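You operate a simulated robot arm through the tools that you are given. There is no shell and no other tool. Be economical: measure what you need, move in short steps, check, and stop when the job is done.

You run a simulated two-armed robot. Do the job below in one go: nothing can be reset, and whatever is moved stays where it is left.

Task
Take the lid off the jar marked "mahogany" on the top of the steel rack and lay it down there.

It is judged by the outcome, as a careful person would: the job done as asked, and still so three seconds after it is handed in. It fails if anything else is knocked over, pushed out of place, dropped, spilled or broken. A push-on lid holds only when it is set on centred and level and pressed home; a screw cap is set on level and turned clockwise until tight.

Robot
Two 7-joint arms with two-finger grippers on one trunk, on a base that drives. Base frame: it is fixed to the floor where the robot stands at the start and does not move with it; the origin is under the middle of the robot, x ahead of it, y to its left, z up; the surface under the hand at the start is at about z = 0.82. Lengths are in m, angles in rad, forces in N, time in s.
The left shoulder is at the start at [0.073, 0.216, 1.143], the right one opposite. With the tool pointing down near the work surface each hand reaches from about 0.3 to 0.82 m from the robot's upright axis, wherever it stands, measured 20 degrees to its own side. Payload 3.18 kg a hand.
The TCP of each hand is the grasp point between the finger pads, 0.03 m short of the fingertips. In the tool frame z runs along the fingers and y along their closing line. Largest opening 0.144 m; the body of the gripper starts 0.103 m behind the TCP.
Orientation is that of the tool frame in the base frame, as [roll, pitch, yaw] about the fixed x, y, z axes, in that order (R = Rz(yaw) Ry(pitch) Rx(roll)). With the fingers straight down and closing along the base's y, the tool's x points along the base's -x, its y along +y and its z along -z.

Tools
- The arms move only by the tool send_rows. It takes "left_targets", "right_targets" or both (then of equal length, played together; a hand with none holds still); each is a list of rows, each an object (a shift or turn left out is 0, a gripper value left out holds the last) with "fingers": the finger opening in m, from 0 to 0.144; "linear": the shift along the tool's x, y, z in units of 30 mm (1.0 is 30 mm), a list of three; "angular": the turn, a rotation vector about the tool's x, y, z in units of 6 degrees (1.0 is 6 degrees), a list of three. In form: [{"fingers": fingers, "linear": [x, y, z], "angular": [ax, ay, az]}, ...]. A call has 1 to 10 rows; each row shifts and turns the commanded pose from where the row before left it, along the tool's axes as they then stand. A call with a number of a shift or a turn outside -1 to 1 is refused whole. Each row takes 0.2 s and may step no farther than 0.05 m and 0.15 rad from the row before; otherwise, or with a gripper value out of range, the whole call is refused. A pose out of reach is approached as far as the arm can. The call stops where the force on the tool passes 40 N (or 10 N more than at its start, if that is more) or the arm is blocked; 0.2 s more then pass. The fingers move at their own pace and stop on an object; they squeeze with about 20 N. The grip force told is the motor's: it shows also when the fingers shut on nothing. Time passes only in rows, and 0.2 s behind the last, so rows that do not move let the fingers close. It gives the time, the measured TCP pose, the force on the tool (base axes), the opening and the grip force at its end, in the units of the frame above (readings bear some noise), with the torque about the TCP (base axes, N m) and any sound that the robot's microphone picked up, and new pictures: "show" is both (left out), scene, wrist or none (wrist: the cameras of the hands that moved).
- Cameras (640 x 400 px; columns grow to the right, rows downward): "scene" is now at [0.1375, 0.0499, 1.3497]; the picture's right is [0.65, -0.76, 0.00], its down [-0.42, -0.36, -0.83] and it looks along [0.63, 0.54, -0.56] (base axes); focal length 246 px, centre (320, 200). "left" rides on the left gripper at [0.076, -0.016, -0.143] in its tool frame; the picture's right is [0.21, 0.98, 0.00], its down [-0.84, 0.18, -0.51] and it looks along [-0.50, 0.11, 0.86] (tool axes); focal length 218 px, centre (320, 200). "right" rides on the right gripper at [0.077, 0.016, -0.143] in its tool frame; the picture's right is [-0.21, 0.98, 0.00], its down [-0.84, -0.18, -0.51] and it looks along [-0.50, -0.11, 0.86] (tool axes); focal length 218 px, centre (320, 200). There is no depth. A picture from a camera that has moved, and an enlarged one, comes with that camera's place and axes in the base frame and with its lens. The place of the scene camera against the robot may be out by one fixed shift of up to 0.018 m in any direction.
- move_column(by): slides the trunk up (or, below 0, down) by that many m; the arms and the scene camera ride with it, the base frame stays. It gives what a move gives, with no picture.
- roll_base(legs): drives the robot by 1 to 6 legs, each [ahead, left, turn to the left] in m, m and rad, along the robot's own axes; the way and the turn of a leg run together, so that a leg with both is an arc; at most 1.5 m and 3.142 rad a leg. The arms and the cameras ride along, it lands a little off, and it stops where it bumps. It gives what a move gives, and a new picture of the scene camera.
- turn_head(pan, tilt): turns the head with the scene camera to pan (to the left, within 1.396 rad either way) and tilt (down, from -0.506 to 1.204), counted from straight ahead of the robot. It gives what a move gives, and a new picture of the scene camera.
- enlarge(camera, box): a new picture of the part [left, top, right, bottom] of that camera's present view, enlarged. The clock stands still meanwhile.
- finish_job(): hands the job in; it is judged then, once.

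Work in short steps. Places have to be worked out from the pictures, the camera data and where the tool is seen: move nearer, look again, correct. Check each grasp and each placing, and mend what went wrong. You have 120 turns and 260 pictures in all, those below and enlarged ones among them. Open the grippers and draw the arms clear of the work before you hand the job in, unless the task says otherwise; then end with one line.

The tools are called after "Emit:" by a JSON object that holds its "name" and its "arguments". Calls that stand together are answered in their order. send_rows: Moves the arms, as the interface text tells. Its arguments: {"type":"object","properties":{"left_targets":{"type":"array"},"right_targets":{"type":"array"},"show":{"type":"string","enum":["both","scene","wrist","none"]}},"required":[]} The other tools are called the same way: move_column (by) slides the trunk up or down; roll_base (legs) drives the base; turn_head (pan, tilt) turns the head that bears the scene camera; enlarge (camera, box) takes an enlarged picture of a part of a camera's view; finish_job () hands the job in.

At the start:

```text
time_s: 0.0
left_tcp_pos: [0.367, 0.5771, 1.1734]
left_tool_rot: [3.132, -0.031, -3.102]
left_contact_force: [0.2, -0.4, 0.0]
left_moment: [0.01, 0.01, -0.01]
left_finger_gap: 0.1441
left_gripper_force: 0.1
right_tcp_pos: [0.4164, 0.0443, 1.1662]
right_tool_rot: [-3.14, -0.001, 3.141]
right_contact_force: [1.3, 0.6, -0.7]
right_moment: [-0.02, -0.01, -0.01]
right_finger_gap: 0.1442
right_gripper_force: 0.0
trunk travel left (down, up): [-0.225, 0.144]
robot x, y, heading: [-0.0029, -0.0051, 0.005]
head pan, tilt: [0.71, 0.59]
```

scene: 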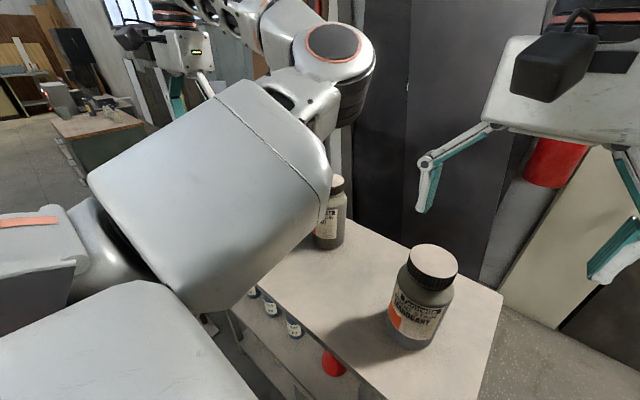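
right: 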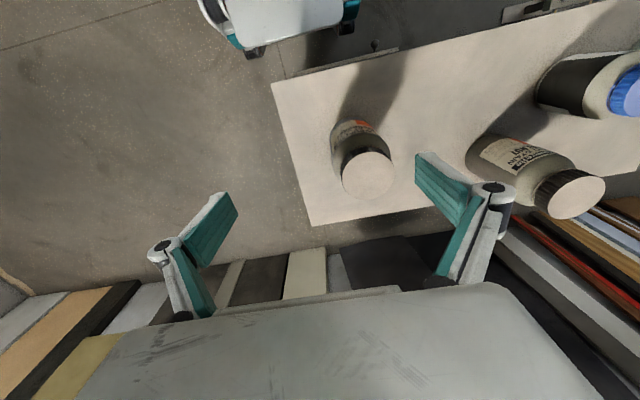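
left: 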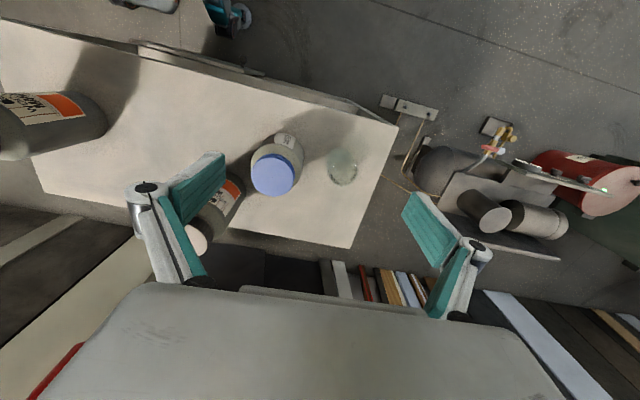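

The scene shows a jar near the right end that seems to read "MAHOGANY"; I'll enlarge it and the other jars' labels to be sure.

Emit:
{"name": "enlarge", "arguments": {"camera": "scene", "box": [360, 230, 480, 360]}}

Emit:
{"name": "enlarge", "arguments": {"camera": "right", "box": [260, 40, 640, 240]}}

Emit:
{"name": "enlarge", "arguments": {"camera": "left", "box": [0, 40, 400, 290]}}

```text
3.08 times, centred on (420, 295) of scene
camera zoom: at [0.1375, 0.0499, 1.3497], right [0.65, -0.76, 0.0], down [-0.42, -0.36, -0.83], along [0.63, 0.54, -0.56], focal length 757 px, centre (12, -92)
```

zoom: 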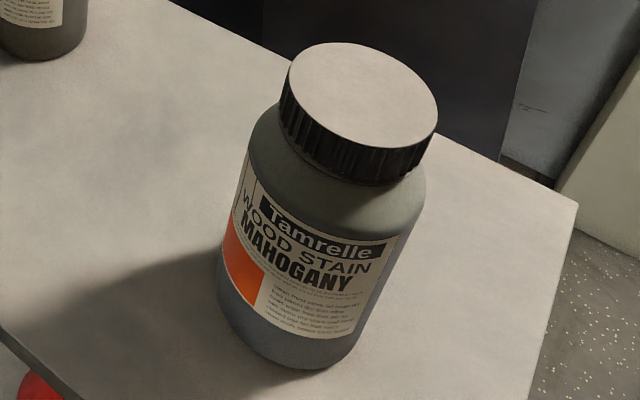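

```text
1.68 times, centred on (450, 140) of right
camera zoom: at [0.3395, 0.0606, 1.3075], right [0.21, 0.98, 0.0], down [0.84, -0.18, 0.51], along [0.5, -0.11, -0.86], focal length 368 px, centre (101, 301)
```

zoom: 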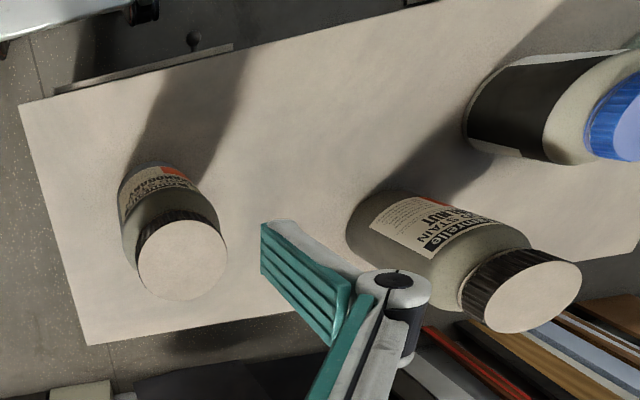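

```text
1.60 times, centred on (200, 165) of left
camera zoom: at [0.2964, 0.557, 1.3181], right [-0.25, 0.97, 0.02], down [0.85, 0.21, 0.48], along [0.46, 0.13, -0.88], focal length 349 px, centre (512, 256)
```

zoom: 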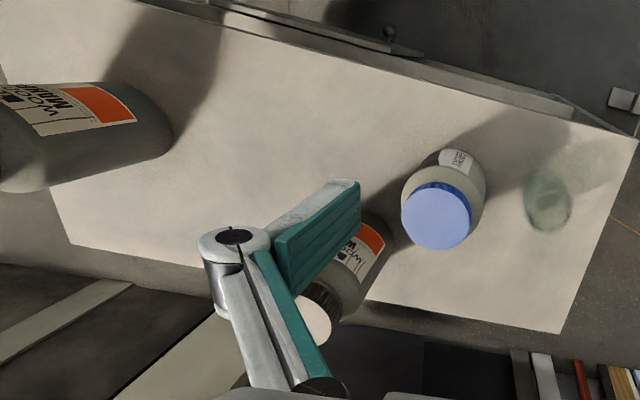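

The mahogany jar is the one near the right end, with a ribbed black (screw-type) cap. Triangulated lid top is about (0.471, 0.095, 1.04). I'll move the right hand above it at the present height and look.

Emit:
{"name": "send_rows", "arguments": {"right_targets": [{"fingers": 0.144, "linear": [-0.92, 0.85, 0]}, {"linear": [-0.92, 0.85, 0]}, {}]}}

```text
time_s: 0.8
left_tcp_pos: [0.3647, 0.5801, 1.1714]
left_tool_rot: [3.129, -0.038, -3.094]
left_contact_force: [-0.2, -0.9, 0.4]
left_moment: [0.01, 0.04, -0.02]
left_finger_gap: 0.1439
left_gripper_force: 0.0
right_tcp_pos: [0.4717, 0.096, 1.1679]
right_tool_rot: [3.142, -0.001, -3.141]
right_contact_force: [0.8, -0.6, -0.3]
right_moment: [0.02, -0.02, -0.02]
right_finger_gap: 0.1439
right_gripper_force: 0.0
trunk travel left (down, up): [-0.225, 0.144]
robot x, y, heading: [-0.0005, -0.0005, -0.0]
head pan, tilt: [0.71, 0.59]
camera scene: at [0.1373, 0.0493, 1.3498], right [0.65, -0.76, 0.0], down [-0.42, -0.36, -0.83], along [0.63, 0.54, -0.56], focal length 246 px, centre (320, 200)
camera right: at [0.3941, 0.1122, 1.3094], right [0.21, 0.98, 0.0], down [0.84, -0.18, 0.51], along [0.5, -0.11, -0.86], focal length 218 px, centre (320, 200)
```

scene: 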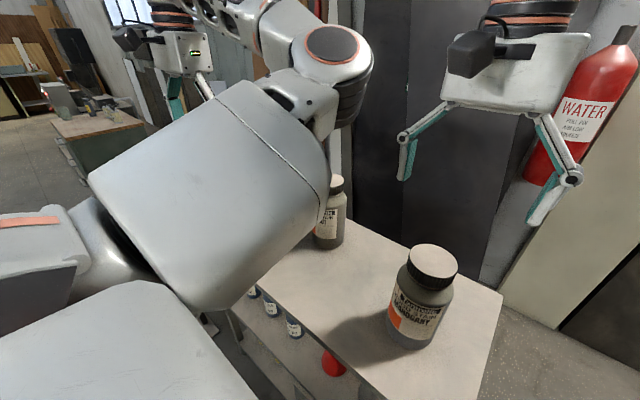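
right: 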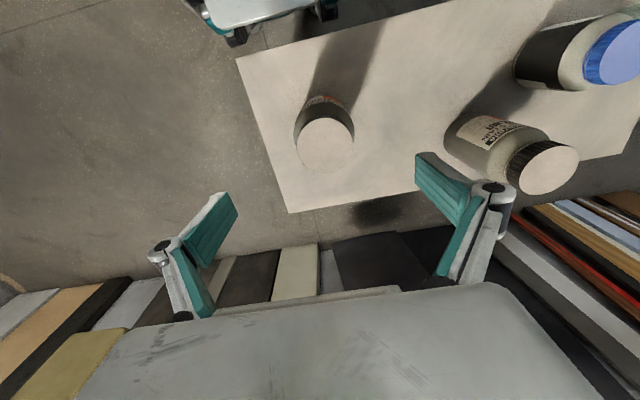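

Triangulating from the two right-wrist views puts the lid top near (0.478, 0.100, 1.025), about 0.075 across. I'll centre on it and descend to TCP 1.085, then recheck.

Emit:
{"name": "send_rows", "arguments": {"right_targets": [{"linear": [-0.2, 0.13, 0.9]}, {"linear": [0, 0, 1]}, {"linear": [0, 0, 0.87]}, {}]}}

Emit:
{"name": "enlarge", "arguments": {"camera": "scene", "box": [340, 130, 540, 360]}}

```text
time_s: 1.8
left_tcp_pos: [0.3622, 0.5822, 1.1716]
left_tool_rot: [3.13, -0.038, -3.094]
left_contact_force: [-0.4, -0.7, -0.4]
left_moment: [0.02, 0.0, 0.0]
left_finger_gap: 0.1439
left_gripper_force: 0.0
right_tcp_pos: [0.4779, 0.0997, 1.0833]
right_tool_rot: [3.141, 0.0, 3.141]
right_contact_force: [0.6, 0.2, -0.3]
right_moment: [0.04, -0.01, -0.02]
right_finger_gap: 0.1439
right_gripper_force: 0.1
trunk travel left (down, up): [-0.225, 0.144]
robot x, y, heading: [0.0013, 0.0002, -0.002]
head pan, tilt: [0.71, 0.59]
camera scene: at [0.1371, 0.0499, 1.3498], right [0.65, -0.76, 0.0], down [-0.42, -0.36, -0.83], along [0.63, 0.54, -0.56], focal length 246 px, centre (320, 200)
camera right: at [0.4004, 0.1158, 1.225], right [0.21, 0.98, 0.0], down [0.84, -0.18, 0.51], along [0.5, -0.11, -0.86], focal length 218 px, centre (320, 200)
```

scene: 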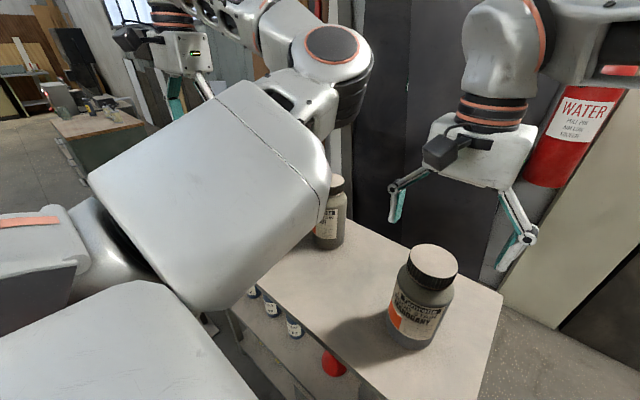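
right: 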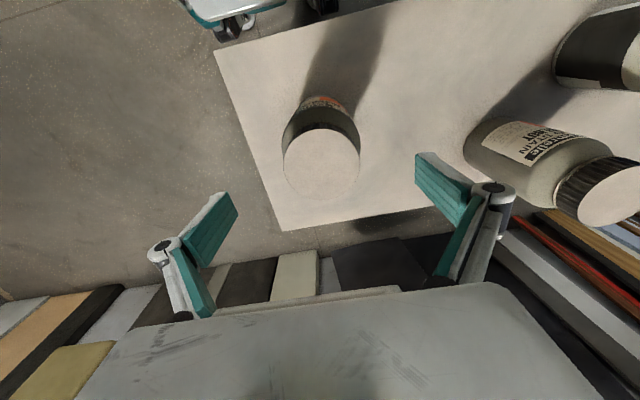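

```text
1.74 times, centred on (440, 245) of scene
camera zoom: at [0.1371, 0.0499, 1.3498], right [0.65, -0.76, 0.0], down [-0.42, -0.36, -0.83], along [0.63, 0.54, -0.56], focal length 428 px, centre (111, 122)
```

zoom: 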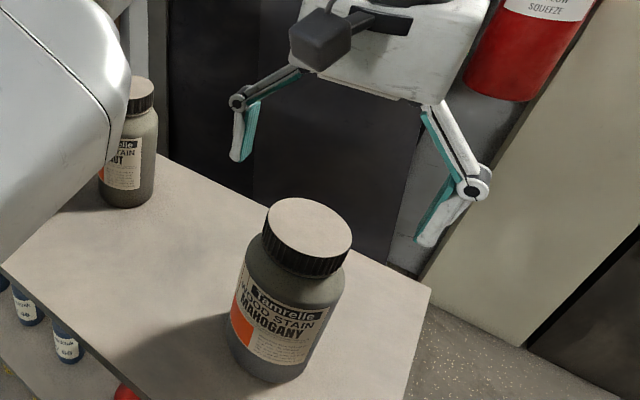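

The lid sits centred between the fingers (centre about 0.479, 0.0995, top about 1.02). I'll descend a bit more to TCP about 1.045 and compare heights.

Emit:
{"name": "send_rows", "arguments": {"right_targets": [{"linear": [0, 0, 0.7]}, {"linear": [0, 0, 0.6]}, {}]}}

Emit:
{"name": "enlarge", "arguments": {"camera": "scene", "box": [360, 170, 540, 360]}}

```text
time_s: 2.6
left_tcp_pos: [0.364, 0.5812, 1.1717]
left_tool_rot: [3.131, -0.038, -3.093]
left_contact_force: [0.5, -0.5, -0.5]
left_moment: [0.01, 0.04, -0.01]
left_finger_gap: 0.1442
left_gripper_force: 0.3
right_tcp_pos: [0.4779, 0.0993, 1.0436]
right_tool_rot: [3.141, 0.0, -3.141]
right_contact_force: [0.4, 0.4, 0.4]
right_moment: [0.0, 0.0, -0.01]
right_finger_gap: 0.1441
right_gripper_force: 0.0
trunk travel left (down, up): [-0.225, 0.144]
robot x, y, heading: [-0.0024, 0.0001, 0.003]
head pan, tilt: [0.71, 0.59]
camera scene: at [0.1373, 0.0499, 1.3498], right [0.65, -0.76, 0.0], down [-0.42, -0.36, -0.83], along [0.63, 0.54, -0.56], focal length 246 px, centre (320, 200)
camera right: at [0.4007, 0.1156, 1.185], right [0.21, 0.98, 0.0], down [0.84, -0.18, 0.51], along [0.5, -0.11, -0.86], focal length 218 px, centre (320, 200)
```

scene: 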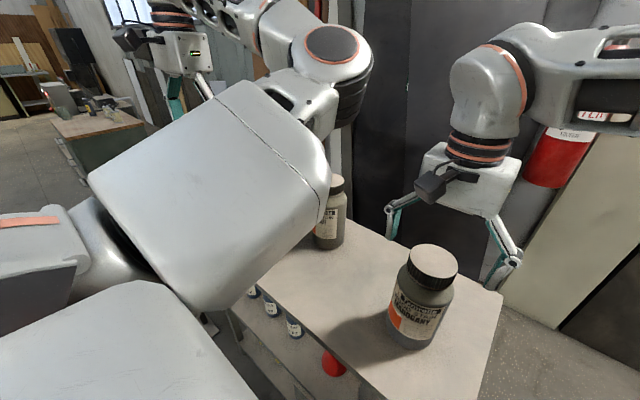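
right: 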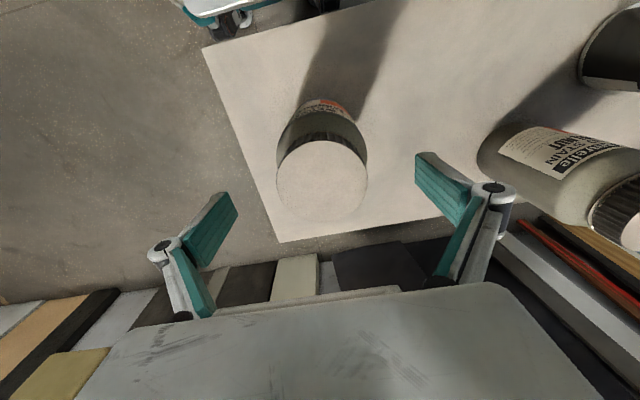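

```text
2.11 times, centred on (450, 265) of scene
camera zoom: at [0.1373, 0.0499, 1.3498], right [0.65, -0.76, 0.0], down [-0.42, -0.36, -0.83], along [0.63, 0.54, -0.56], focal length 518 px, centre (46, 63)
```

zoom: 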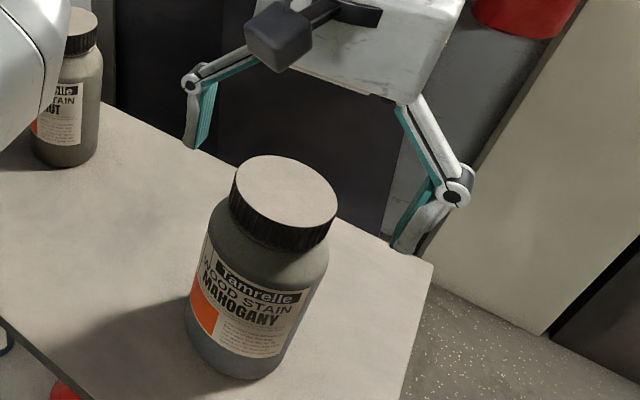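

Width scaling gives a lid of about 0.076 m with its top at about z 1.022. I'll lower to TCP 1.03 (tips about 1.0) and close gently to 0.088 for a look before gripping.

Emit:
{"name": "send_rows", "arguments": {"right_targets": [{"linear": [0.05, 0.03, 0.45], "fingers": 0.1}, {"fingers": 0.09}, {}]}}

Emit:
{"name": "enlarge", "arguments": {"camera": "scene", "box": [370, 190, 510, 340]}}

```text
time_s: 3.4
left_tcp_pos: [0.3638, 0.5817, 1.1711]
left_tool_rot: [3.131, -0.039, -3.093]
left_contact_force: [-0.4, 0.1, 0.4]
left_moment: [0.01, 0.0, -0.01]
left_finger_gap: 0.1438
left_gripper_force: 0.1
right_tcp_pos: [0.4752, 0.1001, 1.0291]
right_tool_rot: [3.141, -0.004, -3.14]
right_contact_force: [-0.3, 0.0, -0.7]
right_moment: [0.02, -0.04, -0.02]
right_finger_gap: 0.0899
right_gripper_force: 0.0
trunk travel left (down, up): [-0.225, 0.144]
robot x, y, heading: [0.0015, -0.0015, 0.004]
head pan, tilt: [0.71, 0.59]
camera scene: at [0.1376, 0.0499, 1.3497], right [0.65, -0.76, 0.0], down [-0.42, -0.36, -0.83], along [0.63, 0.54, -0.56], focal length 246 px, centre (320, 200)
camera right: at [0.3992, 0.116, 1.1709], right [0.21, 0.98, 0.0], down [0.84, -0.18, 0.51], along [0.5, -0.11, -0.86], focal length 218 px, centre (320, 200)
```

scene: 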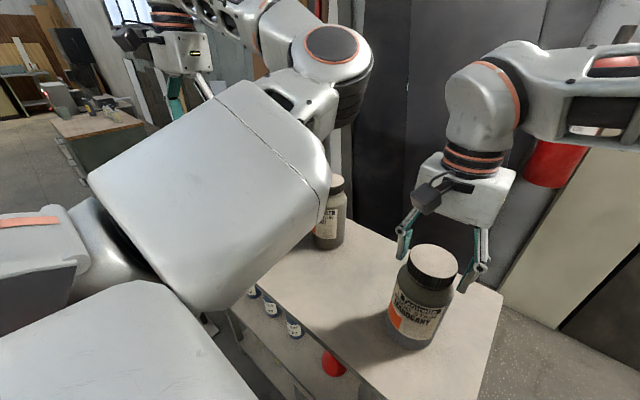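
right: 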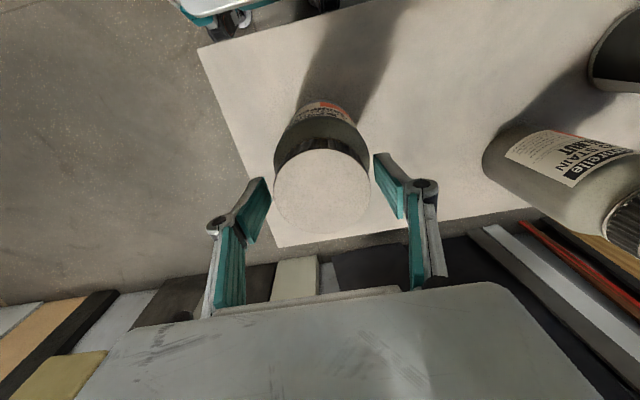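

```text
2.67 times, centred on (440, 265) of scene
camera zoom: at [0.1376, 0.0499, 1.3497], right [0.65, -0.76, 0.0], down [-0.42, -0.36, -0.83], along [0.63, 0.54, -0.56], focal length 656 px, centre (0, 27)
```

zoom: 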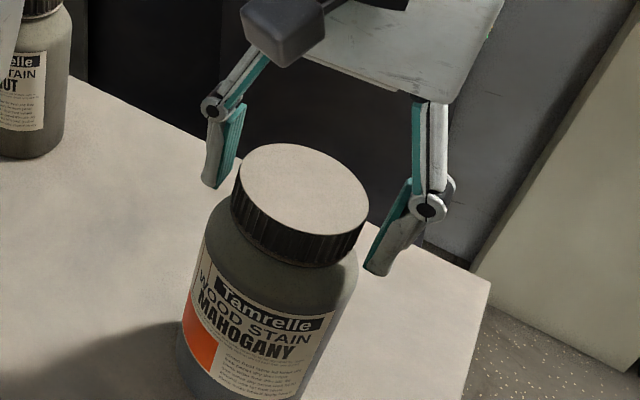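

Tips are at the bottom edge of the lid, straddling it; I'll nudge +3 mm in x and close on the lid.

Emit:
{"name": "send_rows", "arguments": {"right_targets": [{"linear": [-0.1, 0, 0], "fingers": 0.085}, {"fingers": 0.07}, {"fingers": 0.06}, {}]}}

Emit:
{"name": "enlarge", "arguments": {"camera": "scene", "box": [370, 190, 510, 340]}}

```text
time_s: 4.4
left_tcp_pos: [0.3652, 0.5822, 1.1708]
left_tool_rot: [3.13, -0.038, -3.092]
left_contact_force: [0.5, -0.3, 0.5]
left_moment: [0.02, 0.01, 0.0]
left_finger_gap: 0.1438
left_gripper_force: 0.1
right_tcp_pos: [0.4792, 0.0996, 1.0294]
right_tool_rot: [3.141, -0.002, 3.14]
right_contact_force: [0.3, 1.7, 3.7]
right_moment: [0.08, -0.03, -0.01]
right_finger_gap: 0.0774
right_gripper_force: 19.6
trunk travel left (down, up): [-0.225, 0.144]
robot x, y, heading: [-0.0011, 0.0032, -0.004]
head pan, tilt: [0.71, 0.59]
camera scene: at [0.1373, 0.0501, 1.3498], right [0.65, -0.76, 0.0], down [-0.42, -0.36, -0.83], along [0.63, 0.54, -0.56], focal length 246 px, centre (320, 200)
camera right: at [0.4021, 0.1161, 1.1714], right [0.21, 0.98, 0.0], down [0.84, -0.18, 0.51], along [0.5, -0.11, -0.86], focal length 218 px, centre (320, 200)
```

scene: 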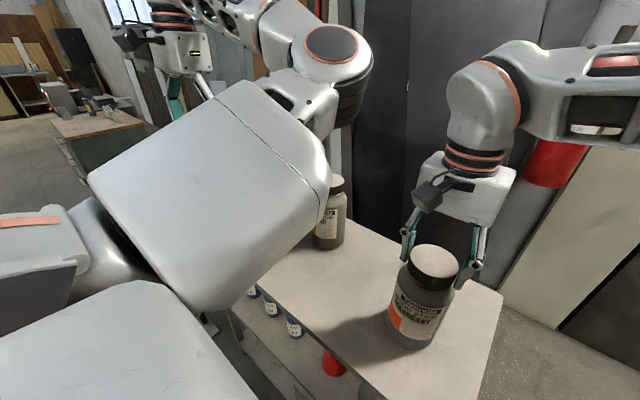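
right: 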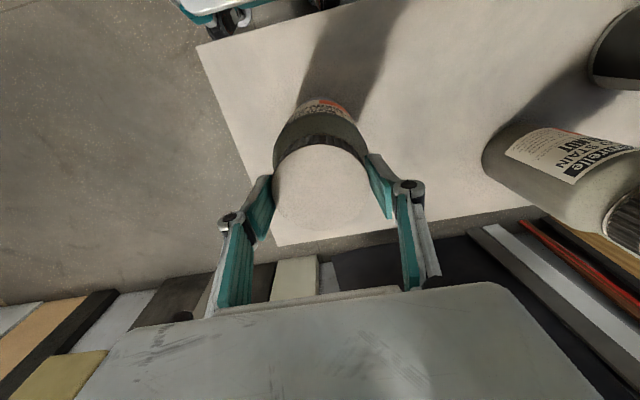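

```text
2.67 times, centred on (440, 265) of scene
camera zoom: at [0.1373, 0.0501, 1.3498], right [0.65, -0.76, 0.0], down [-0.42, -0.36, -0.83], along [0.63, 0.54, -0.56], focal length 656 px, centre (0, 27)
```

zoom: 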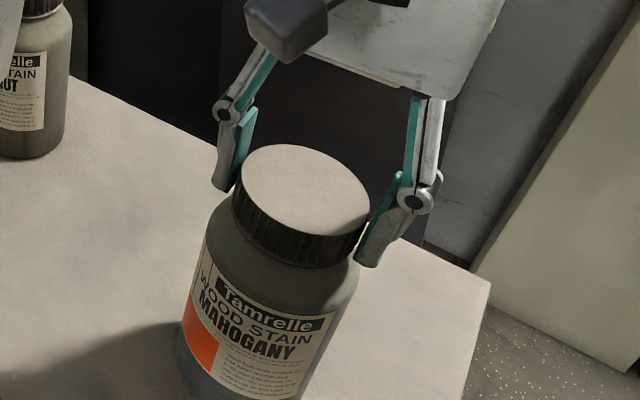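

Firm grip on the lid (gap 0.077), jar unmoved. I'll try turning counter-clockwise (negative about tool z) by 12°, watching torque and the label.

Emit:
{"name": "send_rows", "arguments": {"right_targets": [{"angular": [0, 0, -1]}, {"angular": [0, 0, -1]}, {}], "show": "wrist"}}

Emit:
{"name": "enlarge", "arguments": {"camera": "scene", "box": [370, 190, 510, 340]}}

```text
time_s: 5.2
left_tcp_pos: [0.3648, 0.581, 1.1706]
left_tool_rot: [3.131, -0.038, -3.093]
left_contact_force: [0.3, 0.7, 0.2]
left_moment: [0.0, 0.03, 0.0]
left_finger_gap: 0.1441
left_gripper_force: 0.0
right_tcp_pos: [0.4789, 0.0996, 1.0295]
right_tool_rot: [-3.141, -0.003, -2.932]
right_contact_force: [-1.6, -2.9, 1.8]
right_moment: [-0.44, 0.07, -0.05]
right_finger_gap: 0.0773
right_gripper_force: 20.5
trunk travel left (down, up): [-0.225, 0.144]
robot x, y, heading: [0.0017, -0.0, -0.002]
head pan, tilt: [0.71, 0.59]
camera right: at [0.4003, 0.0994, 1.1717], right [0.0, 1.0, 0.0], down [0.86, 0.0, 0.51], along [0.51, 0.0, -0.86], focal length 218 px, centre (320, 200)
```

right: 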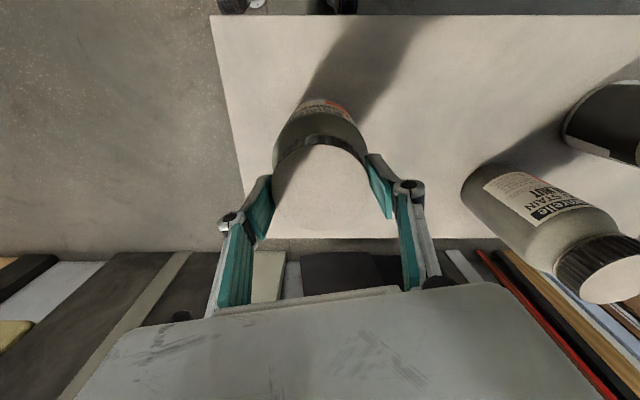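

```text
2.67 times, centred on (440, 265) of scene
camera zoom: at [0.1372, 0.0495, 1.3498], right [0.65, -0.76, 0.0], down [-0.42, -0.36, -0.83], along [0.63, 0.54, -0.56], focal length 656 px, centre (0, 27)
```

zoom: 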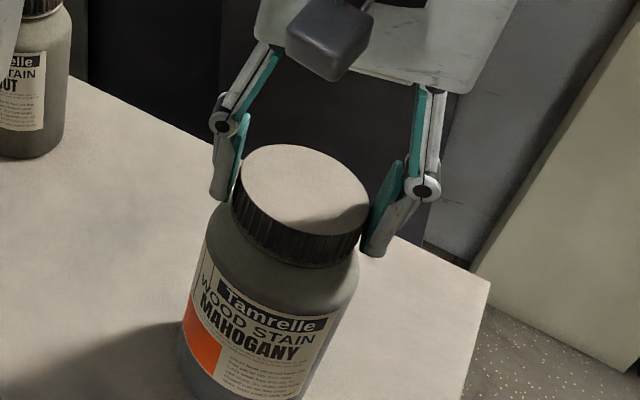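

The label shifted only marginally while the hand turned 12° with low torque, so the cap seems to turn on the jar. I'll continue another 30°.

Emit:
{"name": "send_rows", "arguments": {"right_targets": [{"angular": [0, 0, -1]}, {"angular": [0, 0, -1]}, {"angular": [0, 0, -1]}, {"angular": [0, 0, -1]}, {"angular": [0, 0, -1]}, {}], "show": "wrist"}}

Emit:
{"name": "enlarge", "arguments": {"camera": "scene", "box": [370, 190, 510, 340]}}

```text
time_s: 6.6
left_tcp_pos: [0.3635, 0.581, 1.1717]
left_tool_rot: [3.13, -0.038, -3.092]
left_contact_force: [0.8, 0.2, 0.2]
left_moment: [0.0, 0.02, -0.01]
left_finger_gap: 0.1439
left_gripper_force: 0.1
right_tcp_pos: [0.4799, 0.0991, 1.031]
right_tool_rot: [3.139, 0.003, -2.416]
right_contact_force: [0.2, -2.3, 1.2]
right_moment: [-0.29, 0.02, 0.0]
right_finger_gap: 0.0774
right_gripper_force: 20.5
trunk travel left (down, up): [-0.225, 0.144]
robot x, y, heading: [0.0072, -0.0006, -0.0]
head pan, tilt: [0.71, 0.59]
camera right: at [0.4114, 0.0604, 1.1718], right [-0.49, 0.87, 0.0], down [0.75, 0.42, 0.51], along [0.44, 0.25, -0.86], focal length 218 px, centre (320, 200)
```

right: 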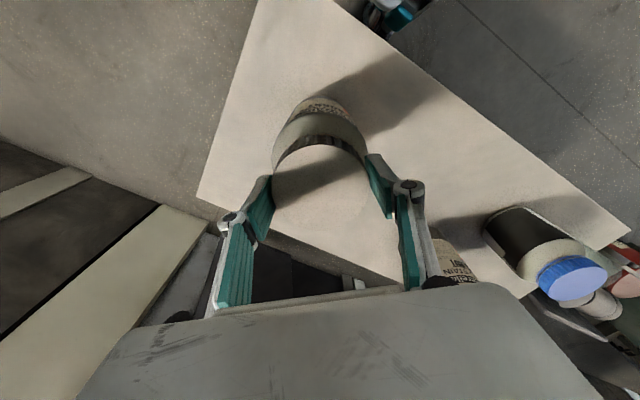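

```text
2.67 times, centred on (440, 265) of scene
camera zoom: at [0.1375, 0.0495, 1.3497], right [0.65, -0.76, 0.0], down [-0.42, -0.36, -0.83], along [0.63, 0.54, -0.56], focal length 656 px, centre (0, 27)
```

zoom: 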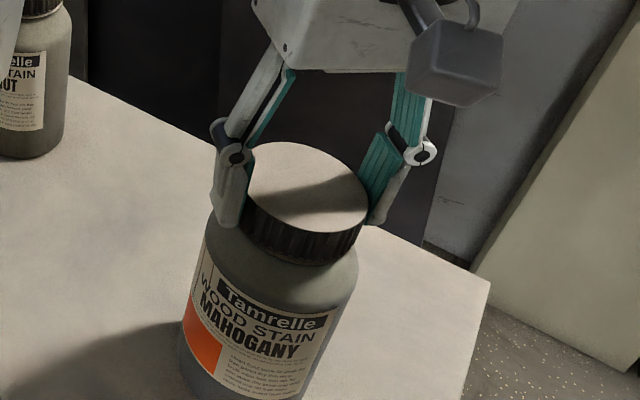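

The jar stays put while the hand turns with near-zero torque, so the cap is unscrewing. Continuing another 60°.

Emit:
{"name": "send_rows", "arguments": {"right_targets": [{"angular": [0, 0, -1]}, {"angular": [0, 0, -1]}, {"angular": [0, 0, -1]}, {"angular": [0, 0, -1]}, {"angular": [0, 0, -1]}, {"angular": [0, 0, -1]}, {"angular": [0, 0, -1]}, {"angular": [0, 0, -1]}, {"angular": [0, 0, -1]}, {}], "show": "none"}}

Emit:
{"name": "enlarge", "arguments": {"camera": "scene", "box": [370, 190, 510, 340]}}

```text
time_s: 8.8
left_tcp_pos: [0.3635, 0.5816, 1.1699]
left_tool_rot: [3.133, -0.038, -3.093]
left_contact_force: [-0.5, -0.1, -0.5]
left_moment: [0.0, -0.02, -0.02]
left_finger_gap: 0.1439
left_gripper_force: 0.1
right_tcp_pos: [0.4802, 0.0996, 1.0312]
right_tool_rot: [3.139, 0.002, -2.417]
right_contact_force: [-1.3, -0.4, 0.3]
right_moment: [-0.04, 0.01, 0.03]
right_finger_gap: 0.0773
right_gripper_force: 20.4
right hand out of reach, approached as far as the arm can: row 1, 2, 3, 4, 5, 6, 7, 8, 9
trunk travel left (down, up): [-0.225, 0.144]
robot x, y, heading: [-0.0019, -0.003, -0.002]
head pan, tilt: [0.71, 0.59]
```

```text
2.67 times, centred on (440, 265) of scene
camera zoom: at [0.1374, 0.0498, 1.3497], right [0.65, -0.76, 0.0], down [-0.42, -0.36, -0.83], along [0.63, 0.54, -0.56], focal length 656 px, centre (0, 27)
```

zoom: 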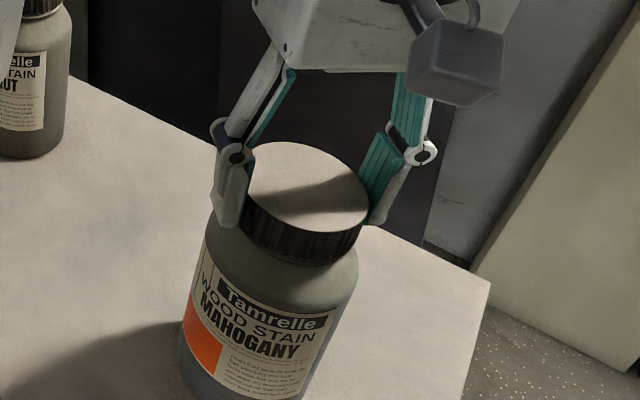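

The wrist hit its turning limit at 42°. I'll open slightly, turn back clockwise around the lid as far as possible, and re-grip.

Emit:
{"name": "send_rows", "arguments": {"right_targets": [{"fingers": 0.1}, {}, {"angular": [0, 0, 1]}, {"angular": [0, 0, 1]}, {"angular": [0, 0, 1]}, {"angular": [0, 0, 1]}, {"angular": [0, 0, 1]}, {"angular": [0, 0, 1]}, {"angular": [0, 0, 1]}], "show": "wrist"}}

Emit:
{"name": "enlarge", "arguments": {"camera": "scene", "box": [370, 190, 510, 340]}}

```text
time_s: 10.8
left_tcp_pos: [0.3649, 0.5808, 1.1717]
left_tool_rot: [3.132, -0.039, -3.092]
left_contact_force: [-1.0, -0.1, 0.5]
left_moment: [-0.02, -0.01, 0.0]
left_finger_gap: 0.1438
left_gripper_force: 0.2
right_tcp_pos: [0.4796, 0.1014, 1.0294]
right_tool_rot: [3.138, 0.0, 3.13]
right_contact_force: [-0.5, 0.5, 0.7]
right_moment: [0.0, -0.04, 0.0]
right_finger_gap: 0.0999
right_gripper_force: 0.0
trunk travel left (down, up): [-0.225, 0.144]
robot x, y, heading: [-0.0019, 0.0055, -0.003]
head pan, tilt: [0.71, 0.59]
camera right: at [0.4023, 0.1169, 1.1716], right [0.22, 0.98, 0.0], down [0.84, -0.19, 0.51], along [0.5, -0.11, -0.86], focal length 218 px, centre (320, 200)
```

right: 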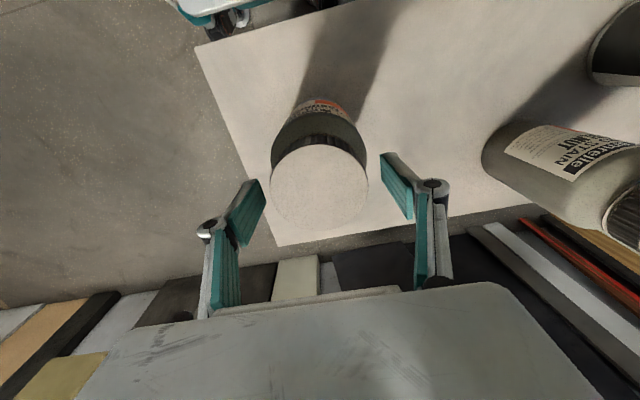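

```text
2.67 times, centred on (440, 265) of scene
camera zoom: at [0.1375, 0.0499, 1.3497], right [0.65, -0.76, 0.0], down [-0.42, -0.36, -0.83], along [0.63, 0.54, -0.56], focal length 656 px, centre (0, 27)
```

zoom: 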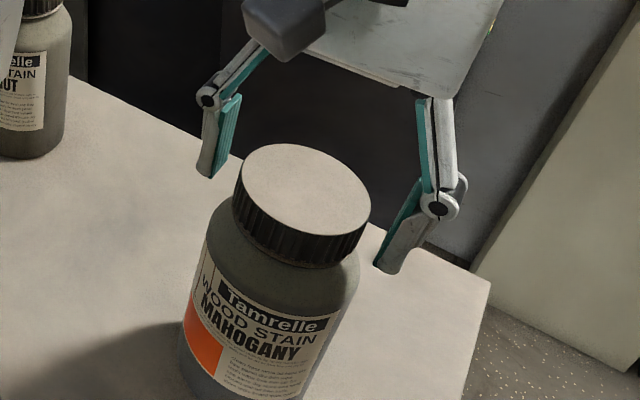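

The command was clamped and the hand tracks back. Continue clockwise a further 60° while open.

Emit:
{"name": "send_rows", "arguments": {"right_targets": [{"angular": [0, 0, 1]}, {"angular": [0, 0, 1]}, {"angular": [0, 0, 1]}, {"angular": [0, 0, 1]}, {"angular": [0, 0, 1]}, {"angular": [0, 0, 1]}, {"angular": [0, 0, 1]}, {"angular": [0, 0, 1]}, {"angular": [0, 0, 1]}, {"angular": [0, 0, 1]}], "show": "both"}}

```text
time_s: 13.0
left_tcp_pos: [0.3646, 0.5809, 1.1713]
left_tool_rot: [3.132, -0.038, -3.093]
left_contact_force: [-1.0, 0.8, 0.2]
left_moment: [0.01, 0.0, 0.04]
left_finger_gap: 0.144
left_gripper_force: 0.1
right_tcp_pos: [0.4783, 0.1003, 1.029]
right_tool_rot: [3.138, -0.004, 2.084]
right_contact_force: [0.9, -1.0, -0.6]
right_moment: [0.02, -0.02, 0.03]
right_finger_gap: 0.0999
right_gripper_force: 0.2
trunk travel left (down, up): [-0.225, 0.144]
robot x, y, heading: [0.0018, -0.0025, 0.001]
head pan, tilt: [0.71, 0.59]
camera scene: at [0.1375, 0.0499, 1.3497], right [0.65, -0.76, 0.0], down [-0.42, -0.36, -0.83], along [0.63, 0.54, -0.56], focal length 246 px, centre (320, 200)
camera right: at [0.4548, 0.1745, 1.1722], right [0.95, 0.3, 0.0], down [0.26, -0.82, 0.5], along [0.15, -0.48, -0.86], focal length 218 px, centre (320, 200)
```

scene: 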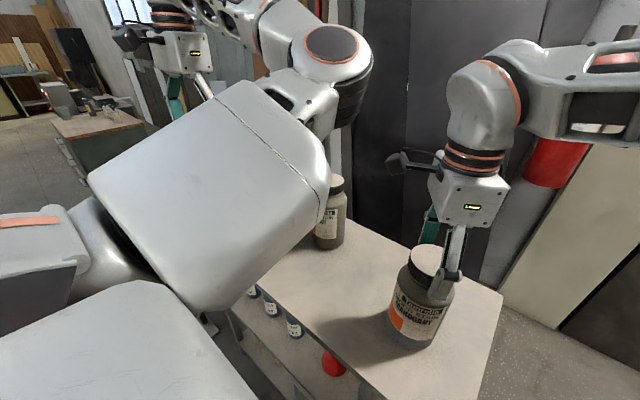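
right: 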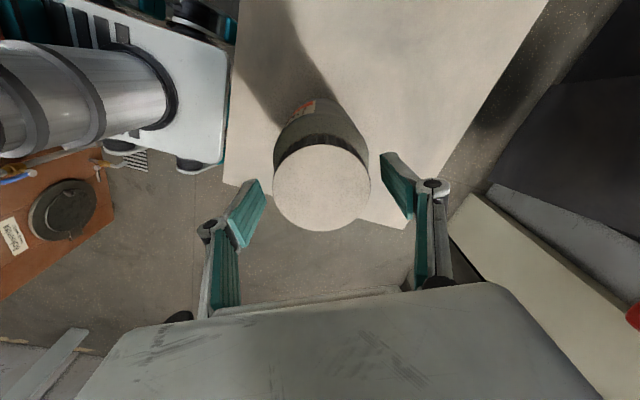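

Still clear and centred; turn a further 60° clockwise to see how far it goes.

Emit:
{"name": "send_rows", "arguments": {"right_targets": [{"angular": [0, 0, 1]}, {"angular": [0, 0, 1]}, {"angular": [0, 0, 1]}, {"angular": [0, 0, 1]}, {"angular": [0, 0, 1]}, {"angular": [0, 0, 1]}, {"angular": [0, 0, 1]}, {"angular": [0, 0, 1]}, {"angular": [0, 0, 1]}, {"angular": [0, 0, 1]}], "show": "both"}}

```text
time_s: 15.2
left_tcp_pos: [0.3643, 0.5828, 1.1729]
left_tool_rot: [3.131, -0.037, -3.092]
left_contact_force: [0.0, -0.4, -0.8]
left_moment: [-0.02, 0.01, -0.01]
left_finger_gap: 0.1439
left_gripper_force: 0.0
right_tcp_pos: [0.4795, 0.1, 1.0308]
right_tool_rot: [-3.14, -0.004, 1.038]
right_contact_force: [0.1, -0.6, -0.4]
right_moment: [0.01, 0.08, -0.01]
right_finger_gap: 0.0999
right_gripper_force: 0.1
trunk travel left (down, up): [-0.225, 0.144]
robot x, y, heading: [0.0004, 0.0034, 0.004]
head pan, tilt: [0.71, 0.59]
camera scene: at [0.1375, 0.0499, 1.3497], right [0.65, -0.76, 0.0], down [-0.42, -0.36, -0.83], along [0.63, 0.54, -0.56], focal length 246 px, centre (320, 200)
camera right: at [0.5313, 0.1573, 1.1724], right [0.74, -0.68, 0.0], down [-0.58, -0.64, 0.5], along [-0.34, -0.37, -0.86], focal length 218 px, centre (320, 200)
```

scene: 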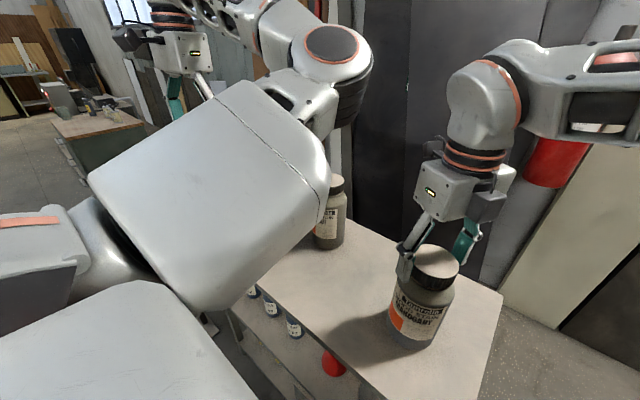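
right: 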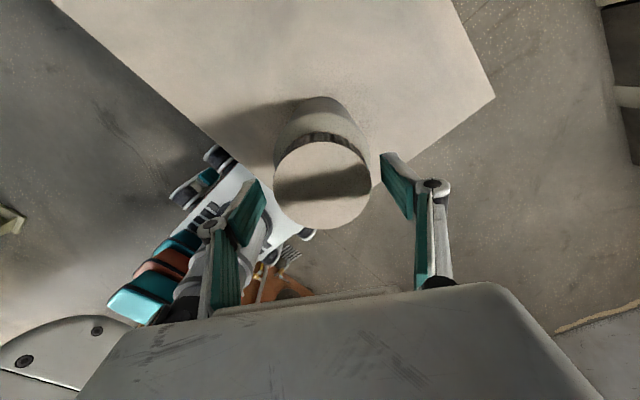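

Plenty of range. Now grip again here and turn counter-clockwise.

Emit:
{"name": "send_rows", "arguments": {"right_targets": [{"fingers": 0.06}, {}, {}, {"angular": [0, 0, -1]}, {"angular": [0, 0, -1]}, {"angular": [0, 0, -1]}, {"angular": [0, 0, -1]}, {"angular": [0, 0, -1]}, {"angular": [0, 0, -1]}, {"angular": [0, 0, -1]}], "show": "wrist"}}

Emit:
{"name": "enlarge", "arguments": {"camera": "scene", "box": [370, 190, 510, 340]}}

```text
time_s: 17.4
left_tcp_pos: [0.3626, 0.5816, 1.1709]
left_tool_rot: [3.129, -0.035, -3.094]
left_contact_force: [1.0, -0.6, -0.2]
left_moment: [0.01, -0.02, -0.02]
left_finger_gap: 0.1438
left_gripper_force: 0.1
right_tcp_pos: [0.4786, 0.1006, 1.029]
right_tool_rot: [3.139, -0.005, 1.774]
right_contact_force: [3.1, 0.7, 13.9]
right_moment: [0.05, 0.09, 0.02]
right_finger_gap: 0.0718
right_gripper_force: 20.2
trunk travel left (down, up): [-0.225, 0.144]
robot x, y, heading: [0.001, 0.0007, 0.001]
head pan, tilt: [0.71, 0.59]
camera right: at [0.4789, 0.1778, 1.1727], right [1.0, -0.01, 0.0], down [-0.01, -0.86, 0.5], along [0.0, -0.5, -0.86], focal length 218 px, centre (320, 200)
```

right: 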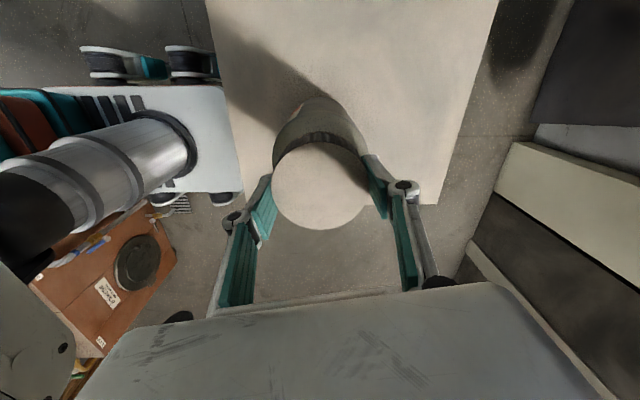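

```text
2.67 times, centred on (440, 265) of scene
camera zoom: at [0.137, 0.0499, 1.3499], right [0.65, -0.76, 0.0], down [-0.42, -0.36, -0.83], along [0.63, 0.54, -0.56], focal length 656 px, centre (0, 27)
```

zoom: 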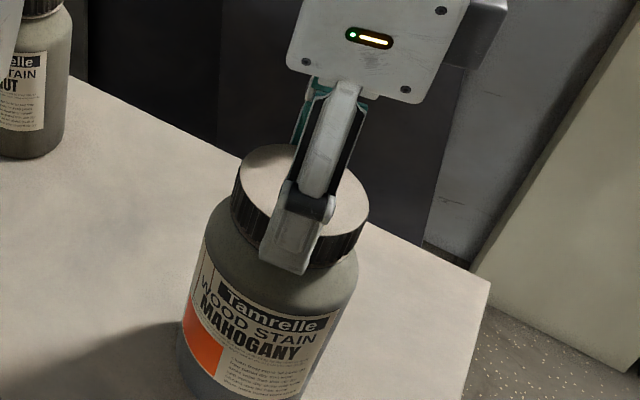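

Gap is now 0.072 with 14 N upward: the tips have slipped under the lid onto the neck/shoulder. I'll open, raise 7 mm, and re-grip on the cap wall.

Emit:
{"name": "send_rows", "arguments": {"right_targets": [{"fingers": 0.1}, {}, {"linear": [0, 0, -0.25]}, {"fingers": 0.06}, {}, {}], "show": "wrist"}}

Emit:
{"name": "enlarge", "arguments": {"camera": "scene", "box": [370, 190, 510, 340]}}

```text
time_s: 18.8
left_tcp_pos: [0.3643, 0.5825, 1.1704]
left_tool_rot: [3.13, -0.036, -3.093]
left_contact_force: [0.0, -0.1, -0.3]
left_moment: [0.02, 0.01, 0.01]
left_finger_gap: 0.1438
left_gripper_force: 0.0
right_tcp_pos: [0.4788, 0.0993, 1.0377]
right_tool_rot: [3.139, -0.002, 1.772]
right_contact_force: [2.5, -0.1, 4.3]
right_moment: [0.02, -0.19, 0.02]
right_finger_gap: 0.0722
right_gripper_force: 19.7
trunk travel left (down, up): [-0.225, 0.144]
robot x, y, heading: [-0.0006, 0.0049, -0.0]
head pan, tilt: [0.71, 0.59]
camera right: at [0.4794, 0.1774, 1.1795], right [1.0, -0.01, 0.0], down [-0.01, -0.86, 0.5], along [0.0, -0.5, -0.86], focal length 218 px, centre (320, 200)
```

right: 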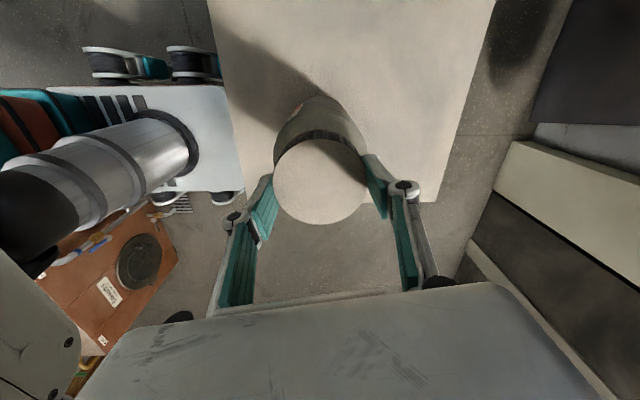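

```text
2.67 times, centred on (440, 265) of scene
camera zoom: at [0.1376, 0.0499, 1.3498], right [0.65, -0.76, 0.0], down [-0.42, -0.36, -0.83], along [0.63, 0.54, -0.56], focal length 656 px, centre (0, 27)
```

zoom: 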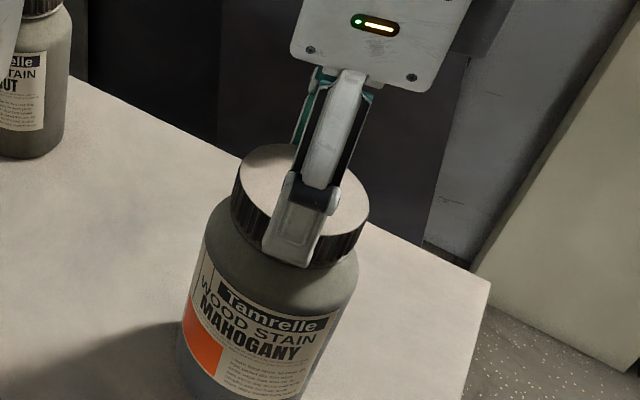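

Gap stays 0.072 higher up, so that is the cap's own diameter, and the tips are now on the cap wall. Turn counter-clockwise 30° and read the torque.

Emit:
{"name": "send_rows", "arguments": {"right_targets": [{"angular": [0, 0, -1]}, {"angular": [0, 0, -1]}, {"angular": [0, 0, -1]}, {"angular": [0, 0, -1]}, {"angular": [0, 0, -1]}], "show": "wrist"}}

Emit:
{"name": "enlarge", "arguments": {"camera": "scene", "box": [370, 190, 510, 340]}}

```text
time_s: 20.0
left_tcp_pos: [0.3643, 0.5816, 1.1716]
left_tool_rot: [3.13, -0.039, -3.092]
left_contact_force: [-0.4, -0.4, -0.3]
left_moment: [-0.02, -0.02, 0.02]
left_finger_gap: 0.1439
left_gripper_force: 0.1
right_tcp_pos: [0.4783, 0.0996, 1.0371]
right_tool_rot: [3.138, -0.002, 2.298]
right_contact_force: [-0.6, 2.9, 6.3]
right_moment: [0.07, 0.21, -0.02]
right_finger_gap: 0.0721
right_gripper_force: 20.0
trunk travel left (down, up): [-0.225, 0.144]
robot x, y, heading: [-0.003, -0.0009, -0.002]
head pan, tilt: [0.71, 0.59]
camera right: at [0.4393, 0.1675, 1.1796], right [0.87, 0.49, 0.0], down [0.42, -0.75, 0.51], along [0.25, -0.44, -0.86], focal length 218 px, centre (320, 200)
```

right: 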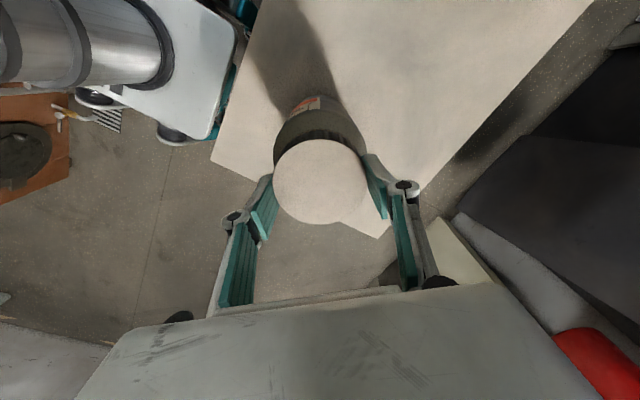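

```text
2.67 times, centred on (440, 265) of scene
camera zoom: at [0.1371, 0.0501, 1.3498], right [0.65, -0.76, 0.0], down [-0.42, -0.36, -0.83], along [0.63, 0.54, -0.56], focal length 656 px, centre (0, 27)
```

zoom: 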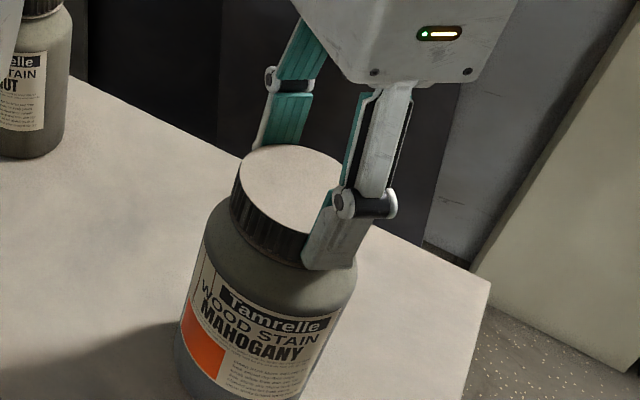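

Upward force grows slightly (consistent with a rising cap) and the jar stays. Continuing counter-clockwise 54°, letting the hand rise 1 mm.

Emit:
{"name": "send_rows", "arguments": {"right_targets": [{"angular": [0, 0, -1], "linear": [0, 0, -0.03]}, {"angular": [0, 0, -1]}, {"angular": [0, 0, -1]}, {"angular": [0, 0, -1]}, {"angular": [0, 0, -1]}, {"angular": [0, 0, -1]}, {"angular": [0, 0, -1]}, {"angular": [0, 0, -1]}, {"angular": [0, 0, -1]}], "show": "wrist"}}

Emit:
{"name": "enlarge", "arguments": {"camera": "scene", "box": [370, 190, 510, 340]}}

```text
time_s: 22.0
left_tcp_pos: [0.3641, 0.5828, 1.1711]
left_tool_rot: [3.131, -0.04, -3.092]
left_contact_force: [0.1, 0.4, 0.0]
left_moment: [-0.02, -0.05, -0.04]
left_finger_gap: 0.1442
left_gripper_force: 0.1
right_tcp_pos: [0.4797, 0.0991, 1.0387]
right_tool_rot: [3.137, 0.0, -3.044]
right_contact_force: [-1.8, -0.7, -1.1]
right_moment: [-0.17, 0.08, 0.02]
right_finger_gap: 0.0722
right_gripper_force: 20.0
trunk travel left (down, up): [-0.225, 0.144]
robot x, y, heading: [0.0034, 0.0023, 0.003]
head pan, tilt: [0.71, 0.59]
camera right: at [0.4007, 0.1079, 1.1804], right [0.11, 0.99, 0.0], down [0.86, -0.1, 0.51], along [0.51, -0.05, -0.86], focal length 218 px, centre (320, 200)
```

right: 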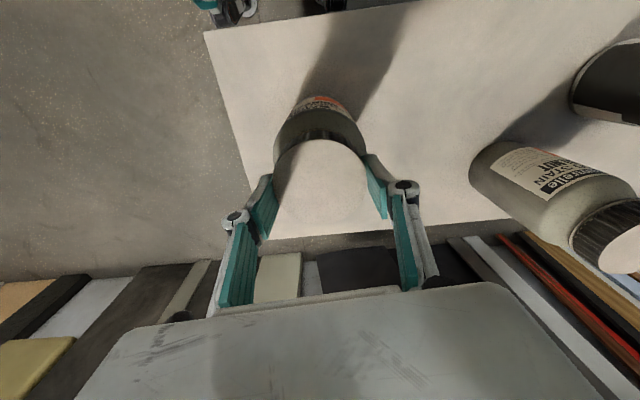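

```text
2.67 times, centred on (440, 265) of scene
camera zoom: at [0.1374, 0.0498, 1.3497], right [0.65, -0.76, 0.0], down [-0.42, -0.36, -0.83], along [0.63, 0.54, -0.56], focal length 656 px, centre (0, 27)
```

zoom: 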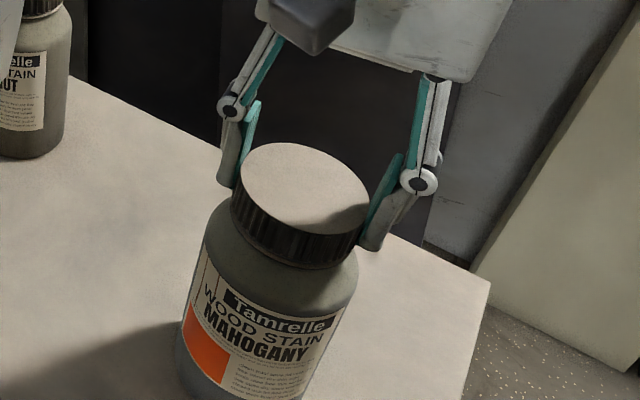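

The jar has crept only a few degrees. I'll test a gentle 3 mm lift to see whether the cap is free (watching the pull force).

Emit:
{"name": "send_rows", "arguments": {"right_targets": [{"linear": [0, 0, -0.1]}, {}], "show": "none"}}

Emit:
{"name": "enlarge", "arguments": {"camera": "scene", "box": [370, 190, 510, 340]}}

```text
time_s: 22.6
left_tcp_pos: [0.3641, 0.5818, 1.1708]
left_tool_rot: [3.131, -0.04, -3.092]
left_contact_force: [-0.1, -0.6, 0.1]
left_moment: [0.0, 0.02, 0.01]
left_finger_gap: 0.1439
left_gripper_force: 0.0
right_tcp_pos: [0.4796, 0.0995, 1.0408]
right_tool_rot: [3.138, 0.001, -3.044]
right_contact_force: [-0.3, 0.2, -7.0]
right_moment: [0.01, -0.02, -0.02]
right_finger_gap: 0.0722
right_gripper_force: 19.8
trunk travel left (down, up): [-0.225, 0.144]
robot x, y, heading: [-0.0019, -0.0034, -0.003]
head pan, tilt: [0.71, 0.59]
```

```text
2.67 times, centred on (440, 265) of scene
camera zoom: at [0.1379, 0.05, 1.3496], right [0.65, -0.76, 0.0], down [-0.42, -0.36, -0.83], along [0.63, 0.54, -0.56], focal length 656 px, centre (0, 27)
```

zoom: 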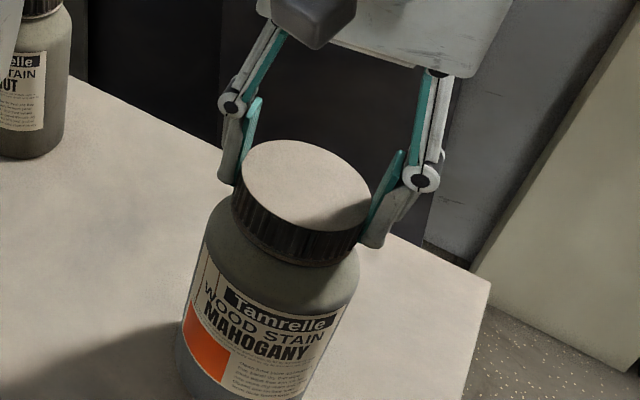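

7 N of pull means it's still threaded. I'll relax the lift and keep unscrewing to the wrist limit.

Emit:
{"name": "send_rows", "arguments": {"right_targets": [{"linear": [0, 0, 0.08]}, {"angular": [0, 0, -1]}, {"angular": [0, 0, -1]}, {"angular": [0, 0, -1]}, {"angular": [0, 0, -1]}, {"angular": [0, 0, -1]}, {"angular": [0, 0, -0.6]}], "show": "none"}}

Emit:
{"name": "enlarge", "arguments": {"camera": "scene", "box": [370, 190, 510, 340]}}

```text
time_s: 24.2
left_tcp_pos: [0.3658, 0.5805, 1.1711]
left_tool_rot: [3.132, -0.038, -3.092]
left_contact_force: [0.7, 0.7, -0.3]
left_moment: [-0.02, -0.02, -0.02]
left_finger_gap: 0.1438
left_gripper_force: 0.1
right_tcp_pos: [0.4786, 0.0991, 1.0398]
right_tool_rot: [3.139, 0.003, -2.456]
right_contact_force: [1.2, -1.3, -3.7]
right_moment: [-0.06, -0.29, -0.03]
right_finger_gap: 0.0717
right_gripper_force: 19.7
trunk travel left (down, up): [-0.225, 0.144]
robot x, y, heading: [0.0016, 0.003, -0.0]
head pan, tilt: [0.71, 0.59]
```

```text
2.67 times, centred on (440, 265) of scene
camera zoom: at [0.1378, 0.0499, 1.3497], right [0.65, -0.76, 0.0], down [-0.42, -0.36, -0.83], along [0.63, 0.54, -0.56], focal length 656 px, centre (0, 27)
```

zoom: 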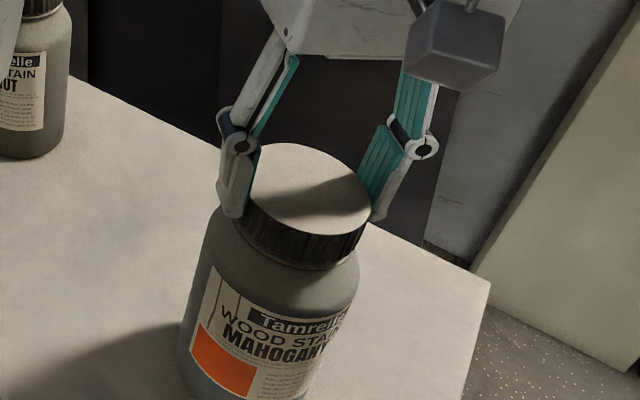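

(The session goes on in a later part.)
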